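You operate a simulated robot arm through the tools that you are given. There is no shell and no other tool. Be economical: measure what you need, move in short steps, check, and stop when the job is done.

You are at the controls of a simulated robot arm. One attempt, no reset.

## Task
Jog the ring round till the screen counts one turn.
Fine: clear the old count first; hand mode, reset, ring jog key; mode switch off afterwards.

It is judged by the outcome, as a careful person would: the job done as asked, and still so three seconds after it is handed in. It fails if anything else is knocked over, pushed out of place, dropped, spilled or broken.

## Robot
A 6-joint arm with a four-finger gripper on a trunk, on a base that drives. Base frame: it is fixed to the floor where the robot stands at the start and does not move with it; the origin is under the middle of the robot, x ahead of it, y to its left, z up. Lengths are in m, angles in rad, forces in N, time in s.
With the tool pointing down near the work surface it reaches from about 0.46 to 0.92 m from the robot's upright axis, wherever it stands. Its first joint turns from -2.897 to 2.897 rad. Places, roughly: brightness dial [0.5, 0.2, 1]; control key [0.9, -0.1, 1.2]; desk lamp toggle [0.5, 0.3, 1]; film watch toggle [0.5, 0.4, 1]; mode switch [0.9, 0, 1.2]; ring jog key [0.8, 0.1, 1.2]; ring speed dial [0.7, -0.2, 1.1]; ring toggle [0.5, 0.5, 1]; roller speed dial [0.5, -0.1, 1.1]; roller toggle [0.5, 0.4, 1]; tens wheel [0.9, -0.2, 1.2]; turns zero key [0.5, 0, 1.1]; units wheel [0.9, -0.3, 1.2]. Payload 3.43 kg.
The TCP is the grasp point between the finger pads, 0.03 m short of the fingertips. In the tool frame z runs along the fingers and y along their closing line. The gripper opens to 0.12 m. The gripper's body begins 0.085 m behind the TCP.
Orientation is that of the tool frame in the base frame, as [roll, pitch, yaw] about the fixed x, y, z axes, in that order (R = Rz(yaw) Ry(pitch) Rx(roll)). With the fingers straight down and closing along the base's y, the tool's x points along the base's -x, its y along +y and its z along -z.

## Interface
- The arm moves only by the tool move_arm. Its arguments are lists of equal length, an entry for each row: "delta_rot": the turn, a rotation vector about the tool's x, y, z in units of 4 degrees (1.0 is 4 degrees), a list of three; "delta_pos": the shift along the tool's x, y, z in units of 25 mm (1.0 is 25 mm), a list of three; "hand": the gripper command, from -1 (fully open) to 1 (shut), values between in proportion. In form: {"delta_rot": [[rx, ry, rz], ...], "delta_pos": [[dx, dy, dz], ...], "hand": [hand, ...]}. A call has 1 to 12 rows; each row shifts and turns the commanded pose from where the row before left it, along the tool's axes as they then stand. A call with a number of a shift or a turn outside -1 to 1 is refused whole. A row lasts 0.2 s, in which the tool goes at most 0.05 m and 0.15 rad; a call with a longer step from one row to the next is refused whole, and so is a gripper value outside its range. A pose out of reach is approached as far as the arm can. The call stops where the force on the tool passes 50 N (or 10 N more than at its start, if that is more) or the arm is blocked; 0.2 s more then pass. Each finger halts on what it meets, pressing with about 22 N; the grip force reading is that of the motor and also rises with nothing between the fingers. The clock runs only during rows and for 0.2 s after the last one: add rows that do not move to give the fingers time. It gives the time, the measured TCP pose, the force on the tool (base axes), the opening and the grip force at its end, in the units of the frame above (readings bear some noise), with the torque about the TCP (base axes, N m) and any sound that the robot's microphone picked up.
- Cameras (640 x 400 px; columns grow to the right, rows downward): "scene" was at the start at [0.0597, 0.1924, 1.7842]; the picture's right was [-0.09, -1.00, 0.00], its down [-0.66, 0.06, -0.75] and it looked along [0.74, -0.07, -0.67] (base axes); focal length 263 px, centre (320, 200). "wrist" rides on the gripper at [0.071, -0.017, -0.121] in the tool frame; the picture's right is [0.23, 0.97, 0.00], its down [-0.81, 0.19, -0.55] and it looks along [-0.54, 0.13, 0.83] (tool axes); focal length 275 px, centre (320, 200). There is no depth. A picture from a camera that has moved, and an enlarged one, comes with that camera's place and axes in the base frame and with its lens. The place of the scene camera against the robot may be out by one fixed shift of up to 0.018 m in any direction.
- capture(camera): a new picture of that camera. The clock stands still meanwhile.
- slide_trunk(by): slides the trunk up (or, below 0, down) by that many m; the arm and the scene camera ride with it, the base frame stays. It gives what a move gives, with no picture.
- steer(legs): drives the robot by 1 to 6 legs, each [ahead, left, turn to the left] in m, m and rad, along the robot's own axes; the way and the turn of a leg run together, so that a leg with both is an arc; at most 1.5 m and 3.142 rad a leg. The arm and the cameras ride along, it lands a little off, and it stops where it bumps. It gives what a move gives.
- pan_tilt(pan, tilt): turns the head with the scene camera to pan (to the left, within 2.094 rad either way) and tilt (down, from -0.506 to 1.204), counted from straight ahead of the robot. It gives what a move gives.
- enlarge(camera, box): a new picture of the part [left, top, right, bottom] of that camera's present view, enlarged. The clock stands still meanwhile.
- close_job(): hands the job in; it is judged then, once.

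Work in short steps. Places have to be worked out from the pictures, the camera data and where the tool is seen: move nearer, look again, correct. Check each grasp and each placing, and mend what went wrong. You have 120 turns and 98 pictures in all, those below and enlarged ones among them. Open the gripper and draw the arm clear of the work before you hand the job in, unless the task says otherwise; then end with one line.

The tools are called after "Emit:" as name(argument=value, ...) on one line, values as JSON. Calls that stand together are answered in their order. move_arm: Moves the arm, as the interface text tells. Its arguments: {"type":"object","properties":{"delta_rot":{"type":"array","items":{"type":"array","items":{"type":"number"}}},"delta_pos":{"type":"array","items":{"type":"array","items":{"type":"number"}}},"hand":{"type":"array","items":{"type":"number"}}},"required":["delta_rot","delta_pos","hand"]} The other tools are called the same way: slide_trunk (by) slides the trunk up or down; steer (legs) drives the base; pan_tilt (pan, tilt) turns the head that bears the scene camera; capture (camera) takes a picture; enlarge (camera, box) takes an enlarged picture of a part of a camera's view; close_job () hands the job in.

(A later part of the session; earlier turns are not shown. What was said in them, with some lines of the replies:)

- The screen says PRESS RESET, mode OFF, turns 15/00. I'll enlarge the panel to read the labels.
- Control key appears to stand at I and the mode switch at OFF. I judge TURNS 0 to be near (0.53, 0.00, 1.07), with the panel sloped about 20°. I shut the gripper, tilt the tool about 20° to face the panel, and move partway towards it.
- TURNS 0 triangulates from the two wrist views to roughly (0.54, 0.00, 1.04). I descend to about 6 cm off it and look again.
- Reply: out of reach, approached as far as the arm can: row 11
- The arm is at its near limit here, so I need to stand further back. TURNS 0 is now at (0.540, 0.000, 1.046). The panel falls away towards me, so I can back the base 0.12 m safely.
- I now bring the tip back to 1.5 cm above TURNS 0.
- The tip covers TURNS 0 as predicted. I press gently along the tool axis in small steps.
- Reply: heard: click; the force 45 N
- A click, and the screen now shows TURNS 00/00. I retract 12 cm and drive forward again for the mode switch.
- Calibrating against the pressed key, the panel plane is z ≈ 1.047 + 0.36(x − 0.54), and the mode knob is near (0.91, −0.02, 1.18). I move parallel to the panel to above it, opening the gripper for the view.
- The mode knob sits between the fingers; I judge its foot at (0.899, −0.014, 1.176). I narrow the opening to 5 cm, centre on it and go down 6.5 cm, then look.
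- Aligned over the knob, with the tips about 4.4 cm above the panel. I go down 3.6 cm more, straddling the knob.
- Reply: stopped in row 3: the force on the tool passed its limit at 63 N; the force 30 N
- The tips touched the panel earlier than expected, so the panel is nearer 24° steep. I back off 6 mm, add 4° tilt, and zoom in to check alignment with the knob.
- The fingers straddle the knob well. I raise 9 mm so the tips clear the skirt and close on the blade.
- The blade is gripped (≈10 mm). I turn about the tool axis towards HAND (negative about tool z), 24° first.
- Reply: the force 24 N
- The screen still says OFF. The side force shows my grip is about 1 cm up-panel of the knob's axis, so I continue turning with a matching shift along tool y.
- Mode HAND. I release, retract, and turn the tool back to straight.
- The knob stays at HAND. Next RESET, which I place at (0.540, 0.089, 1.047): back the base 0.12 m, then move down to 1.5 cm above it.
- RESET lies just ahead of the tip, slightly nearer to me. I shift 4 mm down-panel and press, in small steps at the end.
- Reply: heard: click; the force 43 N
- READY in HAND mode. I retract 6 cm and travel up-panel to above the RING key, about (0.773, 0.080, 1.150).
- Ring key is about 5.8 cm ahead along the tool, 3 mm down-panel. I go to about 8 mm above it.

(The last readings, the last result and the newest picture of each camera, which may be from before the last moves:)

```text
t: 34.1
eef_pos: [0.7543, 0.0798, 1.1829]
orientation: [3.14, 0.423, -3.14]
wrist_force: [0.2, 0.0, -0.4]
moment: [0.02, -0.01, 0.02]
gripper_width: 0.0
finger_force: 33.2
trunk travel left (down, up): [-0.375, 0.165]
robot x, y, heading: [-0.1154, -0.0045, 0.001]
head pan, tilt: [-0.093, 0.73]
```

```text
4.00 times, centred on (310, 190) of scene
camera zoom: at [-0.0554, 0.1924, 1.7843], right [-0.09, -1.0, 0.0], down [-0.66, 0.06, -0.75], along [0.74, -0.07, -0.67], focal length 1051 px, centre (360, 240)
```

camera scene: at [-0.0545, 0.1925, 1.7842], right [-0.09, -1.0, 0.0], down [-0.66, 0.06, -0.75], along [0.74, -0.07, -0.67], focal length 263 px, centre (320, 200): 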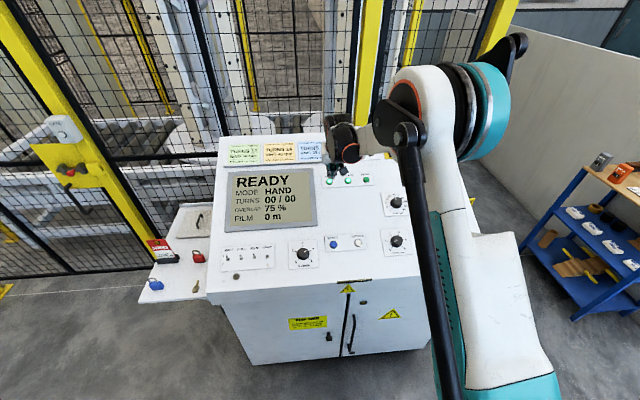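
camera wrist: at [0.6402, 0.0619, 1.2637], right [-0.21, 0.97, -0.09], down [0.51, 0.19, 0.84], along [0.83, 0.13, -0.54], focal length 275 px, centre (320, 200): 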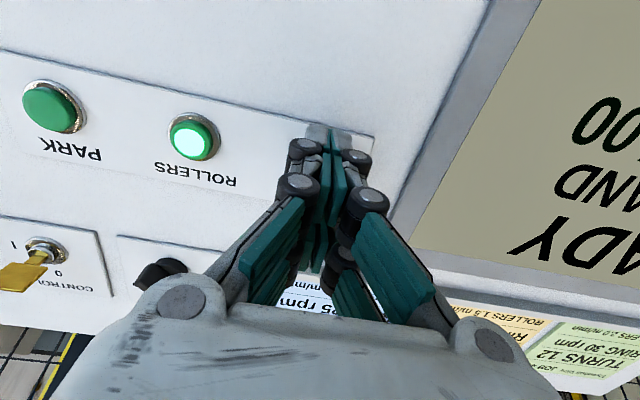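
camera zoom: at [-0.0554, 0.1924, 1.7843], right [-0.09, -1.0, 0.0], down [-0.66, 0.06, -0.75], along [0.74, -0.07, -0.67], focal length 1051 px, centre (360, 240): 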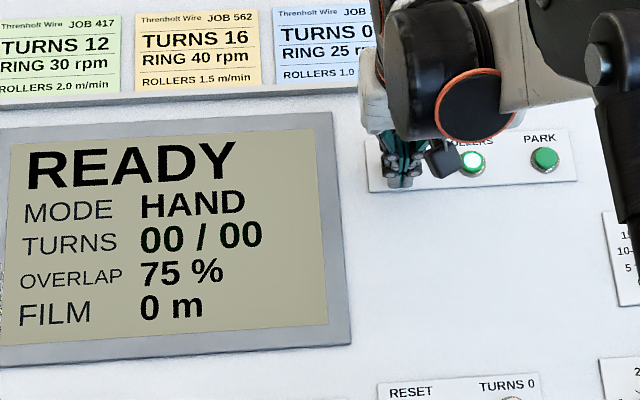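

Right over the key. I press in 2.5 mm steps and then look at the screen while the clock stands.

Emit:
move_arm(delta_rot=[[0, 0, 0], [0, 0, 0], [0, 0, 0], [0, 0, 0]], delta_pos=[[0, 0, 0.15], [0, 0, 0.1], [0, 0, 0.1], [0, 0, 0.1]], hand=[1, 1, 1, 1])

Emit:
enlarge(camera="scene", box=[230, 140, 390, 240])

```text
t: 35.1
eef_pos: [0.758, 0.0789, 1.1758]
orientation: [-3.141, 0.427, -3.141]
wrist_force: [-1.1, 2.9, 38.1]
moment: [0.08, -0.35, 0.02]
gripper_width: 0.0059
finger_force: 33.0
trunk travel left (down, up): [-0.375, 0.165]
robot x, y, heading: [-0.1168, 0.001, -0.004]
head pan, tilt: [-0.093, 0.73]
heard: click
```

```text
4.00 times, centred on (310, 190) of scene
camera zoom: at [-0.0601, 0.1925, 1.7848], right [-0.09, -1.0, 0.0], down [-0.66, 0.06, -0.75], along [0.74, -0.07, -0.66], focal length 1051 px, centre (360, 240)
```

zoom: 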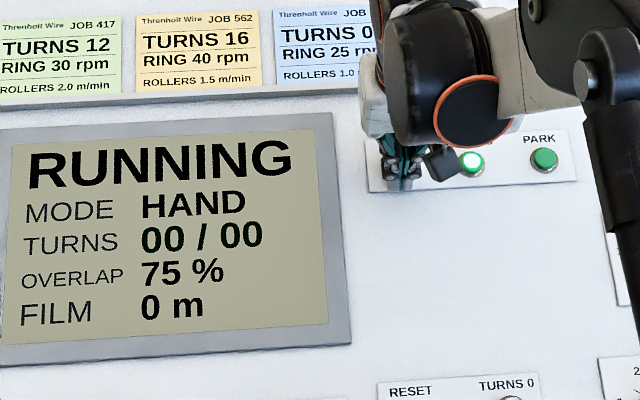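

RUNNING. I hold still for 1.2 s and look again.

Emit:
move_arm(delta_rot=[[0, 0, 0], [0, 0, 0], [0, 0, 0], [0, 0, 0], [0, 0, 0]], delta_pos=[[0, 0, 0], [0, 0, 0], [0, 0, 0], [0, 0, 0], [0, 0, 0]], hand=[1, 1, 1, 1, 1])

Emit:
enlarge(camera="scene", box=[230, 140, 390, 240])

```text
t: 36.4
eef_pos: [0.7556, 0.0779, 1.1768]
orientation: [-3.141, 0.428, -3.139]
wrist_force: [2.4, 2.9, 48.5]
moment: [0.13, -0.67, 0.07]
gripper_width: 0.006
finger_force: 33.1
trunk travel left (down, up): [-0.375, 0.165]
robot x, y, heading: [-0.1122, 0.0016, 0.003]
head pan, tilt: [-0.093, 0.73]
```

```text
4.00 times, centred on (310, 190) of scene
camera zoom: at [-0.0612, 0.1925, 1.7846], right [-0.09, -1.0, 0.0], down [-0.66, 0.06, -0.75], along [0.75, -0.07, -0.66], focal length 1051 px, centre (360, 240)
```

zoom: 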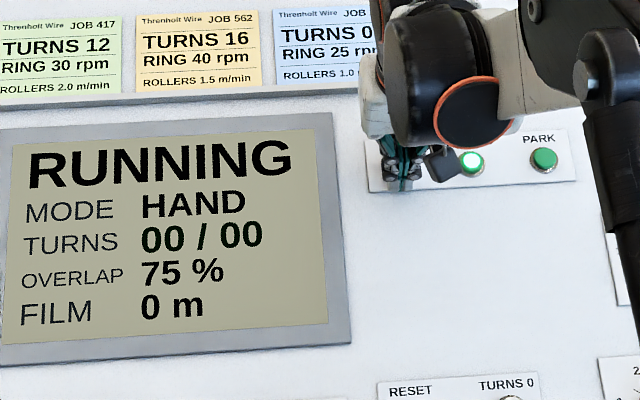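

Still 00; I hold 0.8 s more and check.

Emit:
move_arm(delta_rot=[[0, 0, 0], [0, 0, 0], [0, 0, 0]], delta_pos=[[0, 0, 0], [0, 0, 0], [0, 0, 0]], hand=[1, 1, 1])

Emit:
enlarge(camera="scene", box=[230, 140, 390, 240])

```text
t: 37.1
eef_pos: [0.7561, 0.0788, 1.176]
orientation: [3.141, 0.425, -3.139]
wrist_force: [-1.2, 4.4, 45.1]
moment: [0.07, -0.66, 0.04]
gripper_width: 0.006
finger_force: 33.1
trunk travel left (down, up): [-0.375, 0.165]
robot x, y, heading: [-0.1155, -0.0004, 0.003]
head pan, tilt: [-0.093, 0.73]
```

```text
4.00 times, centred on (310, 190) of scene
camera zoom: at [-0.0614, 0.1925, 1.7845], right [-0.09, -1.0, 0.0], down [-0.66, 0.06, -0.75], along [0.75, -0.07, -0.66], focal length 1051 px, centre (360, 240)
```

zoom: 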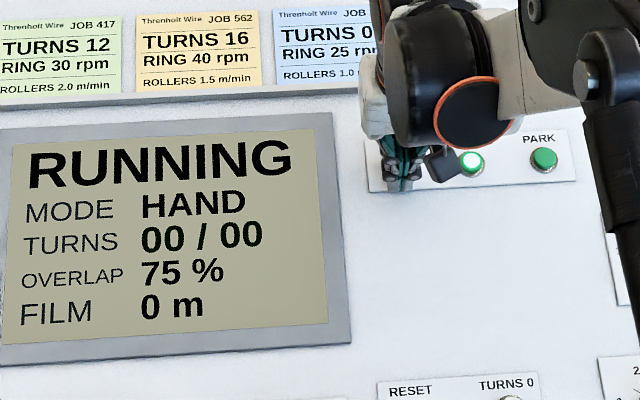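

Still 00; another 0.8 s.

Emit:
move_arm(delta_rot=[[0, 0, 0], [0, 0, 0], [0, 0, 0]], delta_pos=[[0, 0, 0], [0, 0, 0], [0, 0, 0]], hand=[1, 1, 1])

Emit:
enlarge(camera="scene", box=[230, 140, 390, 240])

```text
t: 38.0
eef_pos: [0.7564, 0.0787, 1.1754]
orientation: [-3.141, 0.426, -3.141]
wrist_force: [-6.1, 3.5, 42.1]
moment: [0.06, -0.45, 0.07]
gripper_width: 0.006
finger_force: 33.3
trunk travel left (down, up): [-0.375, 0.165]
robot x, y, heading: [-0.1146, -0.0004, 0.006]
head pan, tilt: [-0.093, 0.73]
```

```text
4.00 times, centred on (310, 190) of scene
camera zoom: at [-0.0615, 0.1925, 1.7845], right [-0.09, -1.0, 0.0], down [-0.66, 0.06, -0.75], along [0.75, -0.07, -0.66], focal length 1051 px, centre (360, 240)
```

zoom: 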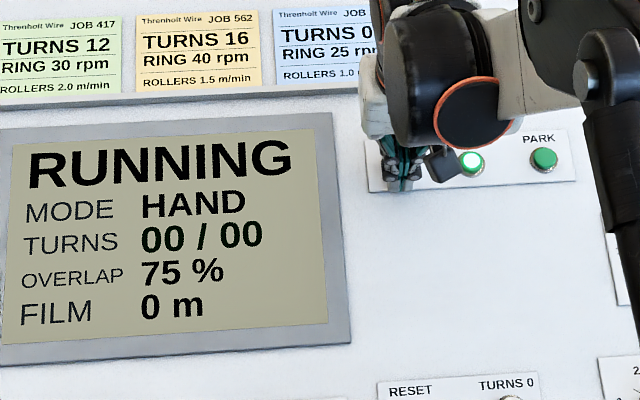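

Jogging is slower than the dial speed; I hold in 1.4 s pieces.

Emit:
move_arm(delta_rot=[[0, 0, 0], [0, 0, 0], [0, 0, 0], [0, 0, 0], [0, 0, 0], [0, 0, 0]], delta_pos=[[0, 0, 0], [0, 0, 0], [0, 0, 0], [0, 0, 0], [0, 0, 0], [0, 0, 0]], hand=[1, 1, 1, 1, 1, 1])

Emit:
enlarge(camera="scene", box=[230, 140, 390, 240])

```text
t: 39.4
eef_pos: [0.7556, 0.0795, 1.1775]
orientation: [-3.141, 0.424, -3.138]
wrist_force: [-12.8, 2.7, 34.4]
moment: [0.09, -0.23, 0.09]
gripper_width: 0.0058
finger_force: 33.6
trunk travel left (down, up): [-0.375, 0.165]
robot x, y, heading: [-0.1129, -0.0018, -0.0]
head pan, tilt: [-0.093, 0.73]
```

```text
4.00 times, centred on (310, 190) of scene
camera zoom: at [-0.0616, 0.1925, 1.7845], right [-0.09, -1.0, 0.0], down [-0.66, 0.06, -0.75], along [0.75, -0.07, -0.66], focal length 1051 px, centre (360, 240)
```

zoom: 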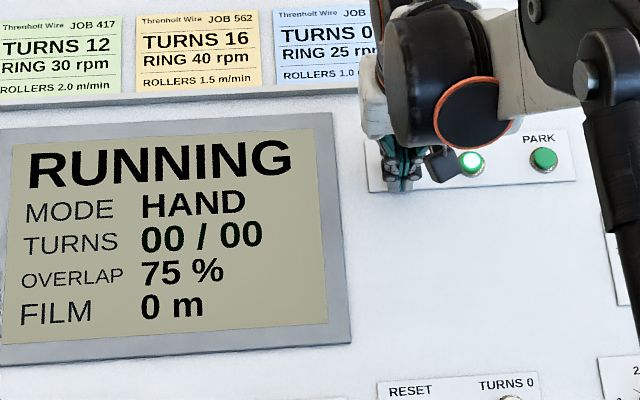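

Still 00, while the normal force sags slightly. I continue, with a 0.5 mm top-up of press.

Emit:
move_arm(delta_rot=[[0, 0, 0], [0, 0, 0], [0, 0, 0], [0, 0, 0], [0, 0, 0], [0, 0, 0]], delta_pos=[[0.03, 0, 0.02], [0, 0, 0], [0, 0, 0], [0, 0, 0], [0, 0, 0], [0, 0, 0]], hand=[1, 1, 1, 1, 1, 1])

Emit:
enlarge(camera="scene", box=[230, 140, 390, 240])

```text
t: 40.8
eef_pos: [0.7554, 0.0797, 1.1759]
orientation: [3.141, 0.429, -3.139]
wrist_force: [-11.8, 2.4, 42.2]
moment: [0.09, -0.33, 0.0]
gripper_width: 0.0058
finger_force: 33.5
trunk travel left (down, up): [-0.375, 0.165]
robot x, y, heading: [-0.116, -0.0022, 0.001]
head pan, tilt: [-0.093, 0.73]
```

```text
4.00 times, centred on (310, 190) of scene
camera zoom: at [-0.0623, 0.1924, 1.7846], right [-0.09, -1.0, 0.0], down [-0.66, 0.06, -0.75], along [0.75, -0.07, -0.66], focal length 1051 px, centre (360, 240)
```

zoom: 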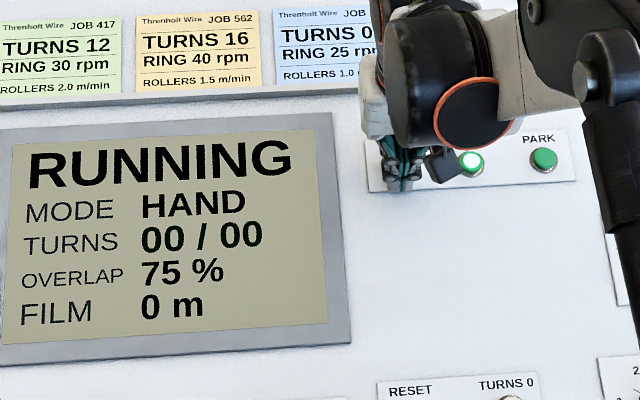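

Still running at 00; I hold on.

Emit:
move_arm(delta_rot=[[0, 0, 0], [0, 0, 0], [0, 0, 0], [0, 0, 0], [0, 0, 0], [0, 0, 0]], delta_pos=[[0, 0, 0], [0, 0, 0], [0, 0, 0], [0, 0, 0], [0, 0, 0], [0, 0, 0]], hand=[1, 1, 1, 1, 1, 1])

Emit:
enlarge(camera="scene", box=[230, 140, 390, 240])

```text
t: 42.1
eef_pos: [0.7551, 0.079, 1.1757]
orientation: [-3.142, 0.429, -3.14]
wrist_force: [-10.3, 1.6, 42.2]
moment: [0.06, -0.35, 0.04]
gripper_width: 0.006
finger_force: 32.3
trunk travel left (down, up): [-0.375, 0.165]
robot x, y, heading: [-0.1165, 0.0021, -0.001]
head pan, tilt: [-0.093, 0.73]
```

```text
4.00 times, centred on (310, 190) of scene
camera zoom: at [-0.0624, 0.1924, 1.7846], right [-0.09, -1.0, 0.0], down [-0.66, 0.06, -0.75], along [0.75, -0.07, -0.66], focal length 1051 px, centre (360, 240)
```

zoom: 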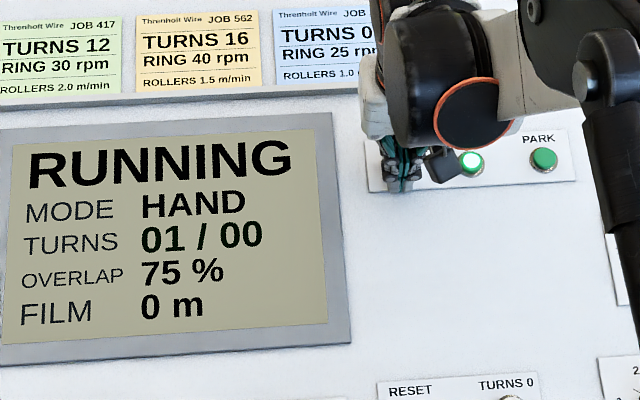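

The count reads 01. I release at once and retract.

Emit:
move_arm(delta_rot=[[0, 0, 0], [0, 0, 0], [0, 0, 0], [0, 0, 0], [0, 0, 0], [0, 0, 0]], delta_pos=[[0, 0, -1], [0, 0, -1], [0, 0, -1], [0, 0, -1], [0, 0, -1], [0, 0, 0]], hand=[1, 1, 1, 1, 1, 1])

Emit:
enlarge(camera="scene", box=[230, 140, 390, 240])

Emit:
capture(camera="wrist")

```text
t: 43.5
eef_pos: [0.7077, 0.0787, 1.2851]
orientation: [3.141, 0.424, -3.141]
wrist_force: [0.9, -0.4, 0.2]
moment: [0.0, -0.01, 0.01]
gripper_width: 0.0001
finger_force: 33.5
trunk travel left (down, up): [-0.375, 0.165]
robot x, y, heading: [-0.1099, 0.0018, 0.006]
head pan, tilt: [-0.093, 0.73]
```

```text
4.00 times, centred on (310, 190) of scene
camera zoom: at [-0.0542, 0.1926, 1.7841], right [-0.09, -1.0, 0.0], down [-0.66, 0.06, -0.75], along [0.74, -0.07, -0.67], focal length 1051 px, centre (360, 240)
```

zoom: 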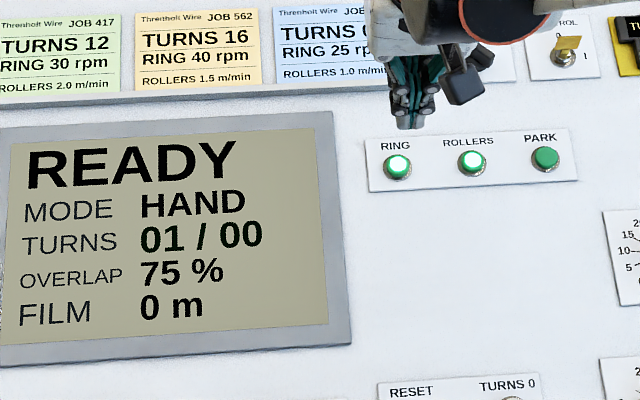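

```text
51 pictures are left
camera wrist: at [0.5955, 0.0613, 1.3658], right [-0.21, 0.97, -0.09], down [0.51, 0.19, 0.84], along [0.83, 0.13, -0.54], focal length 275 px, centre (320, 200)
```

wrist: 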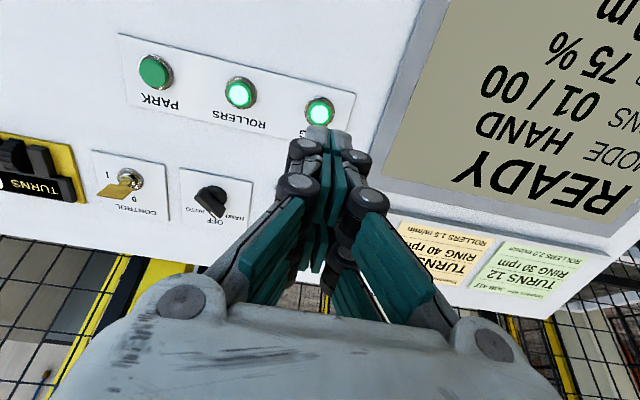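

READY at 01/00. Now back to the mode knob, whose axis I worked out from the first twist. Driving forward 0.12 m.

Emit:
steer(legs=[[0.117, 0, 0]])

Emit:
move_arm(delta_rot=[[0, 0, -1], [0, 0, -1], [0, 0, -1], [0, 0, -1], [0, 0, -1], [0, 0, -1], [0, 0, -1], [0, 0, -1], [0, 0, -1], [0, 0, -1], [0, 0, -1], [0, 0, -1]], delta_pos=[[0, 0, -0.5], [0, 0, -0.5], [0, 0, -0.5], [0, 0, 0], [0, 0, 0], [0, 0, 0], [0, 0, 0], [0, 0, 0], [0, 0, 0], [0, 0, 0], [0, 0, 0], [0, 0, 0]], hand=[0.167, 0.167, 0.167, 0.167, 0.167, 0.167, 0.167, 0.167, 0.167, 0.167, 0.167, 0.167])

```text
t: 44.8
eef_pos: [0.8253, 0.0779, 1.2831]
orientation: [3.141, 0.42, -3.141]
wrist_force: [0.9, 0.5, -0.5]
moment: [-0.04, 0.13, 0.01]
gripper_width: 0.0001
finger_force: 32.9
trunk travel left (down, up): [-0.375, 0.165]
robot x, y, heading: [-0.0024, 0.0027, 0.006]
head pan, tilt: [-0.093, 0.73]
```

```text
t: 47.4
eef_pos: [0.8074, 0.078, 1.3187]
orientation: [-2.82, 0.276, -2.257]
wrist_force: [0.1, 0.4, -0.4]
moment: [0.0, 0.0, 0.01]
gripper_width: 0.05
finger_force: 0.1
trunk travel left (down, up): [-0.375, 0.165]
robot x, y, heading: [0.0041, 0.0009, -0.0]
head pan, tilt: [-0.093, 0.73]
```

Tool turned to the HAND angle with a 5 cm opening. I move over the knob axis and look.

Emit:
move_arm(delta_rot=[[0, 0, 0], [0, 0, 0], [0, 0, 0], [0, 0, 0], [0, 0, 0]], delta_pos=[[0.543, -0.772, 0], [0.543, -0.772, 0], [0.543, -0.772, 0], [0.543, -0.772, 0], [0, 0, 0]], hand=[0.167, 0.167, 0.167, 0.167, 0.167])

Emit:
capture(camera="wrist")

Emit:
enlarge(camera="scene", box=[330, 120, 426, 180])

```text
t: 48.6
eef_pos: [0.8267, -0.0139, 1.3251]
orientation: [-2.819, 0.28, -2.257]
wrist_force: [0.3, -0.2, -0.4]
moment: [0.0, -0.01, -0.04]
gripper_width: 0.0499
finger_force: 0.0
trunk travel left (down, up): [-0.375, 0.165]
robot x, y, heading: [0.0004, -0.0025, 0.002]
head pan, tilt: [-0.093, 0.73]
```

```text
50 pictures are left
camera wrist: at [0.7465, -0.0789, 1.4218], right [-0.8, 0.48, -0.36], down [0.14, 0.73, 0.67], along [0.58, 0.49, -0.65], focal length 275 px, centre (320, 200)
```

wrist: 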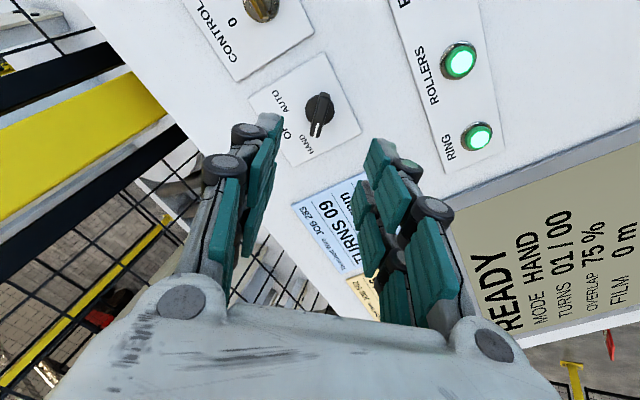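

```text
6.67 times, centred on (378, 150) of scene
camera zoom: at [0.0598, 0.1927, 1.7842], right [-0.09, -1.0, 0.0], down [-0.66, 0.06, -0.75], along [0.74, -0.07, -0.67], focal length 1751 px, centre (-67, 533)
```

zoom: 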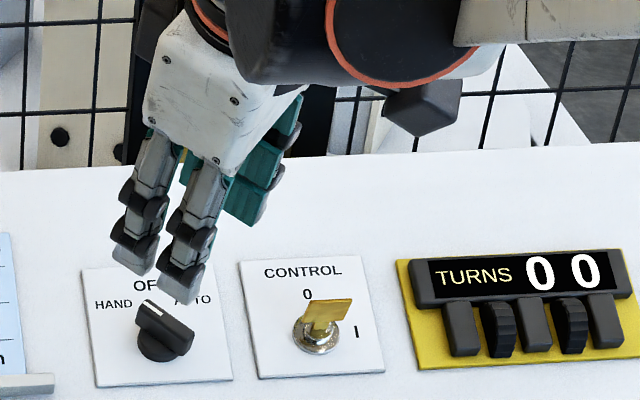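

The knob lies centred between the fingers. I descend 10 cm to the earlier grip height, then close on the blade.

Emit:
move_arm(delta_rot=[[0, 0, 0], [0, 0, 0], [0, 0, 0], [0, 0, 0], [0, 0, 0], [0, 0, 0]], delta_pos=[[0, 0, 0.8], [0, 0, 0.8], [0, 0, 0.8], [0, 0, 0.8], [0, 0, 0.7], [0, 0, 0]], hand=[0.167, 0.167, 0.167, 0.167, 0.167, 0.167])

Emit:
enlarge(camera="wrist", box=[220, 80, 420, 205])

Emit:
enlarge(camera="scene", box=[330, 140, 394, 180])

```text
t: 50.0
eef_pos: [0.8678, -0.013, 1.2385]
orientation: [-2.819, 0.279, -2.258]
wrist_force: [-1.2, -0.8, 0.9]
moment: [0.01, -0.01, -0.02]
gripper_width: 0.0498
finger_force: 0.0
trunk travel left (down, up): [-0.375, 0.165]
robot x, y, heading: [-0.0012, 0.0006, -0.001]
head pan, tilt: [-0.093, 0.73]
```

```text
3.20 times, centred on (320, 142) of wrist
camera zoom: at [0.787, -0.0779, 1.3349], right [-0.8, 0.48, -0.36], down [0.14, 0.73, 0.67], along [0.58, 0.49, -0.65], focal length 881 px, centre (320, 384)
```

zoom: 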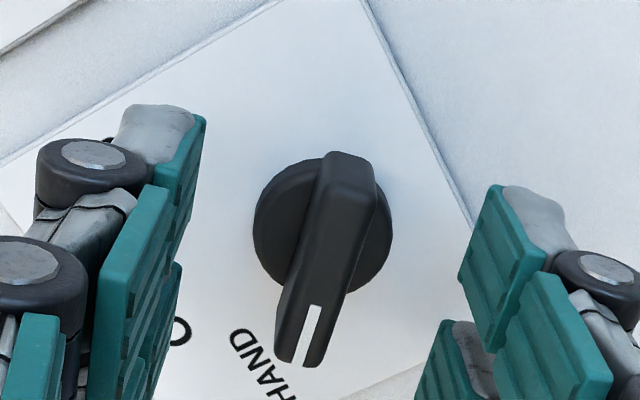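

```text
10.00 times, centred on (362, 160) of scene
camera zoom: at [0.0596, 0.1925, 1.7843], right [-0.09, -1.0, 0.0], down [-0.66, 0.06, -0.75], along [0.74, -0.07, -0.67], focal length 2627 px, centre (-100, 600)
```

zoom: 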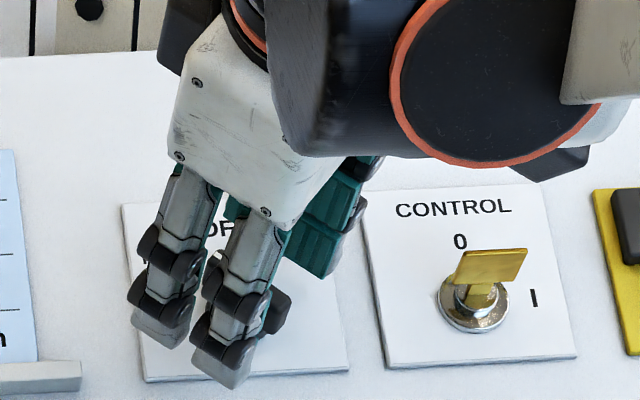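

Well centred on the axis. I go 4 mm deeper, close on the blade and check.

Emit:
move_arm(delta_rot=[[0, 0, 0], [0, 0, 0], [0, 0, 0], [0, 0, 0]], delta_pos=[[0, 0, 0.15], [0, 0, 0], [0, 0, 0], [0, 0, 0]], hand=[0.167, 0.5, 0.9, 0.9])

Emit:
move_arm(delta_rot=[[0, 0, 1], [0, 0, 1], [0, 0, 1], [0, 0, 1], [0, 0, 1], [0, 0, 1], [0, 0, 1], [0, 0, 1], [0, 0, 1], [0, 0, 1], [0, 0, 1]], delta_pos=[[0, 0, 0], [0, 0, 0], [0, 0, 0], [0, 0, 0], [0, 0, 0], [0, 0, 0], [0, 0, 0], [0, 0, 0], [0, 0, 0], [0, 0, 0], [0, 0, 0]], hand=[0.9, 0.9, 0.9, 0.9, 0.9, 0.9, 0.9, 0.9, 0.9, 0.9, 0.9])

Emit:
enlarge(camera="scene", box=[210, 140, 402, 260])

```text
t: 51.0
eef_pos: [0.8696, -0.014, 1.2361]
orientation: [-2.821, 0.281, -2.259]
wrist_force: [-0.9, 0.8, -3.7]
moment: [0.71, -0.06, -1.32]
gripper_width: 0.0102
finger_force: 43.4
trunk travel left (down, up): [-0.375, 0.165]
robot x, y, heading: [0.0026, 0.0006, -0.001]
head pan, tilt: [-0.093, 0.73]
```

```text
t: 53.4
eef_pos: [0.8695, -0.0162, 1.2365]
orientation: [-3.111, 0.424, -3.067]
wrist_force: [27.1, -8.8, 35.9]
moment: [-0.16, -1.06, -0.12]
gripper_width: 0.0094
finger_force: 43.3
trunk travel left (down, up): [-0.375, 0.165]
robot x, y, heading: [-0.0034, 0.003, 0.001]
head pan, tilt: [-0.093, 0.73]
```

```text
3.33 times, centred on (306, 200) of scene
camera zoom: at [0.0599, 0.1912, 1.7845], right [-0.09, -1.0, 0.0], down [-0.66, 0.06, -0.75], along [0.74, -0.07, -0.67], focal length 876 px, centre (367, 200)
```

zoom: 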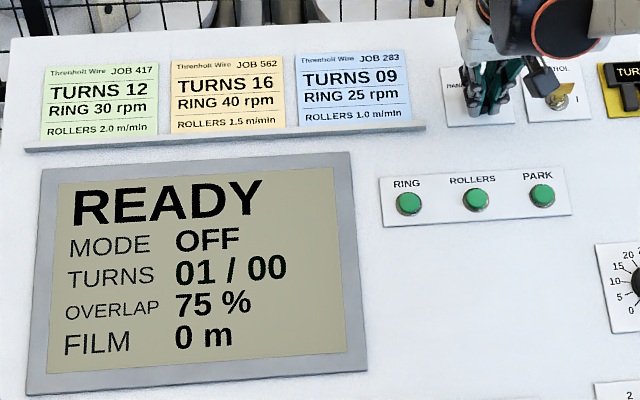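

Mode OFF, count 01. I finish the last 4° to centre it, release and draw clear.

Emit:
move_arm(delta_rot=[[0, 0, 1], [0, 0, 0], [0, 0, 0], [0, 0, 0], [0, 0, 0], [0, 0, 0], [0, 0, 0], [0, 0, 0], [0, 0, 0]], delta_pos=[[0, 0, 0], [0, 0, 0], [0, 0, 0], [0, 0, -0.5], [0, 0, -1], [0, 0, -1], [0, 0, -1], [0, 0, -1], [0, 0, -1]], hand=[0.9, 0.167, 0.167, 0.167, 0.167, 0.167, -1, -1, -1])

Emit:
move_arm(delta_rot=[[0, 0, 0], [0, 0, 0], [0, 0, 0], [0, 0, 0], [0, 0, 0], [0, 0, 0], [0, 0, 0], [0, 0, 0]], delta_pos=[[0.5, 0, -1], [0.5, 0, -1], [0.5, 0, -1], [0.5, 0, -1], [0, 0, 0], [0, 0, 0], [0, 0, 0], [0, 0, 0]], hand=[-1, -1, -1, -1, -1, -1, -1, -1])

Emit:
capture(camera="scene")

Emit:
enlarge(camera="scene", box=[210, 140, 402, 260])

```text
t: 55.4
eef_pos: [0.8121, -0.0124, 1.365]
orientation: [-3.141, 0.424, -3.141]
wrist_force: [-0.1, -0.1, 0.8]
moment: [-0.01, 0.04, 0.03]
gripper_width: 0.1201
finger_force: 0.0
trunk travel left (down, up): [-0.375, 0.165]
robot x, y, heading: [-0.0001, -0.0003, -0.0]
head pan, tilt: [-0.093, 0.73]
```

```text
t: 57.2
eef_pos: [0.7273, -0.0133, 1.4303]
orientation: [3.141, 0.423, -3.141]
wrist_force: [0.6, 0.4, -0.2]
moment: [-0.02, 0.01, 0.01]
gripper_width: 0.1199
finger_force: 0.0
trunk travel left (down, up): [-0.375, 0.165]
robot x, y, heading: [-0.0015, 0.0049, 0.002]
head pan, tilt: [-0.093, 0.73]
```

```text
45 pictures are left
camera scene: at [0.0597, 0.1924, 1.7842], right [-0.09, -1.0, 0.0], down [-0.66, 0.06, -0.75], along [0.74, -0.07, -0.67], focal length 263 px, centre (320, 200)
```

scene: 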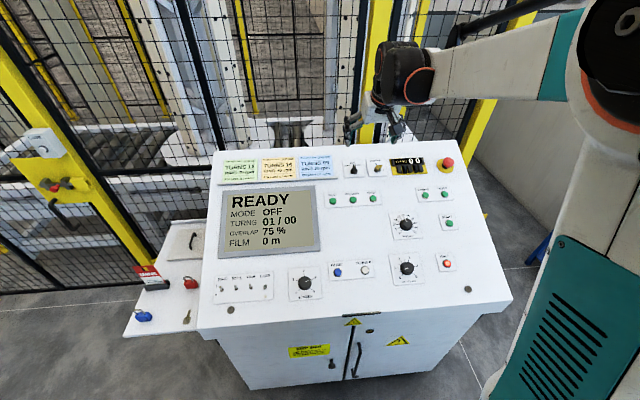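

```text
3.33 times, centred on (306, 200) of scene
camera zoom: at [0.0597, 0.1924, 1.7842], right [-0.09, -1.0, 0.0], down [-0.66, 0.06, -0.75], along [0.74, -0.07, -0.67], focal length 876 px, centre (367, 200)
```

zoom: 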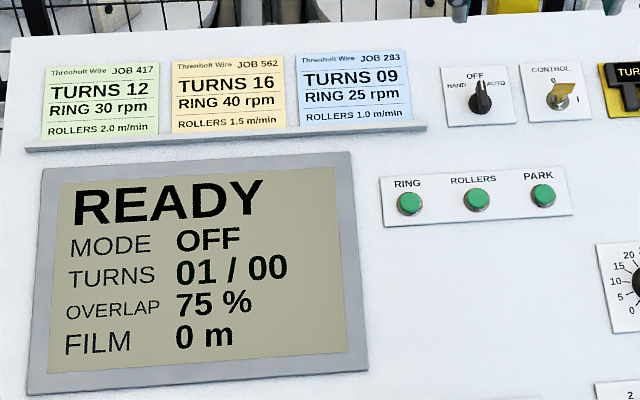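

The screen shows READY, OFF and 01/00, the gripper is open and the arm is clear. I hand the job in.

Emit:
close_job()

```text
The job is handed in.
```

The old count was cleared and the ring jogged in hand mode until the screen counted one turn (01 / 00). The mode switch is back at OFF and the arm is clear of the panel.
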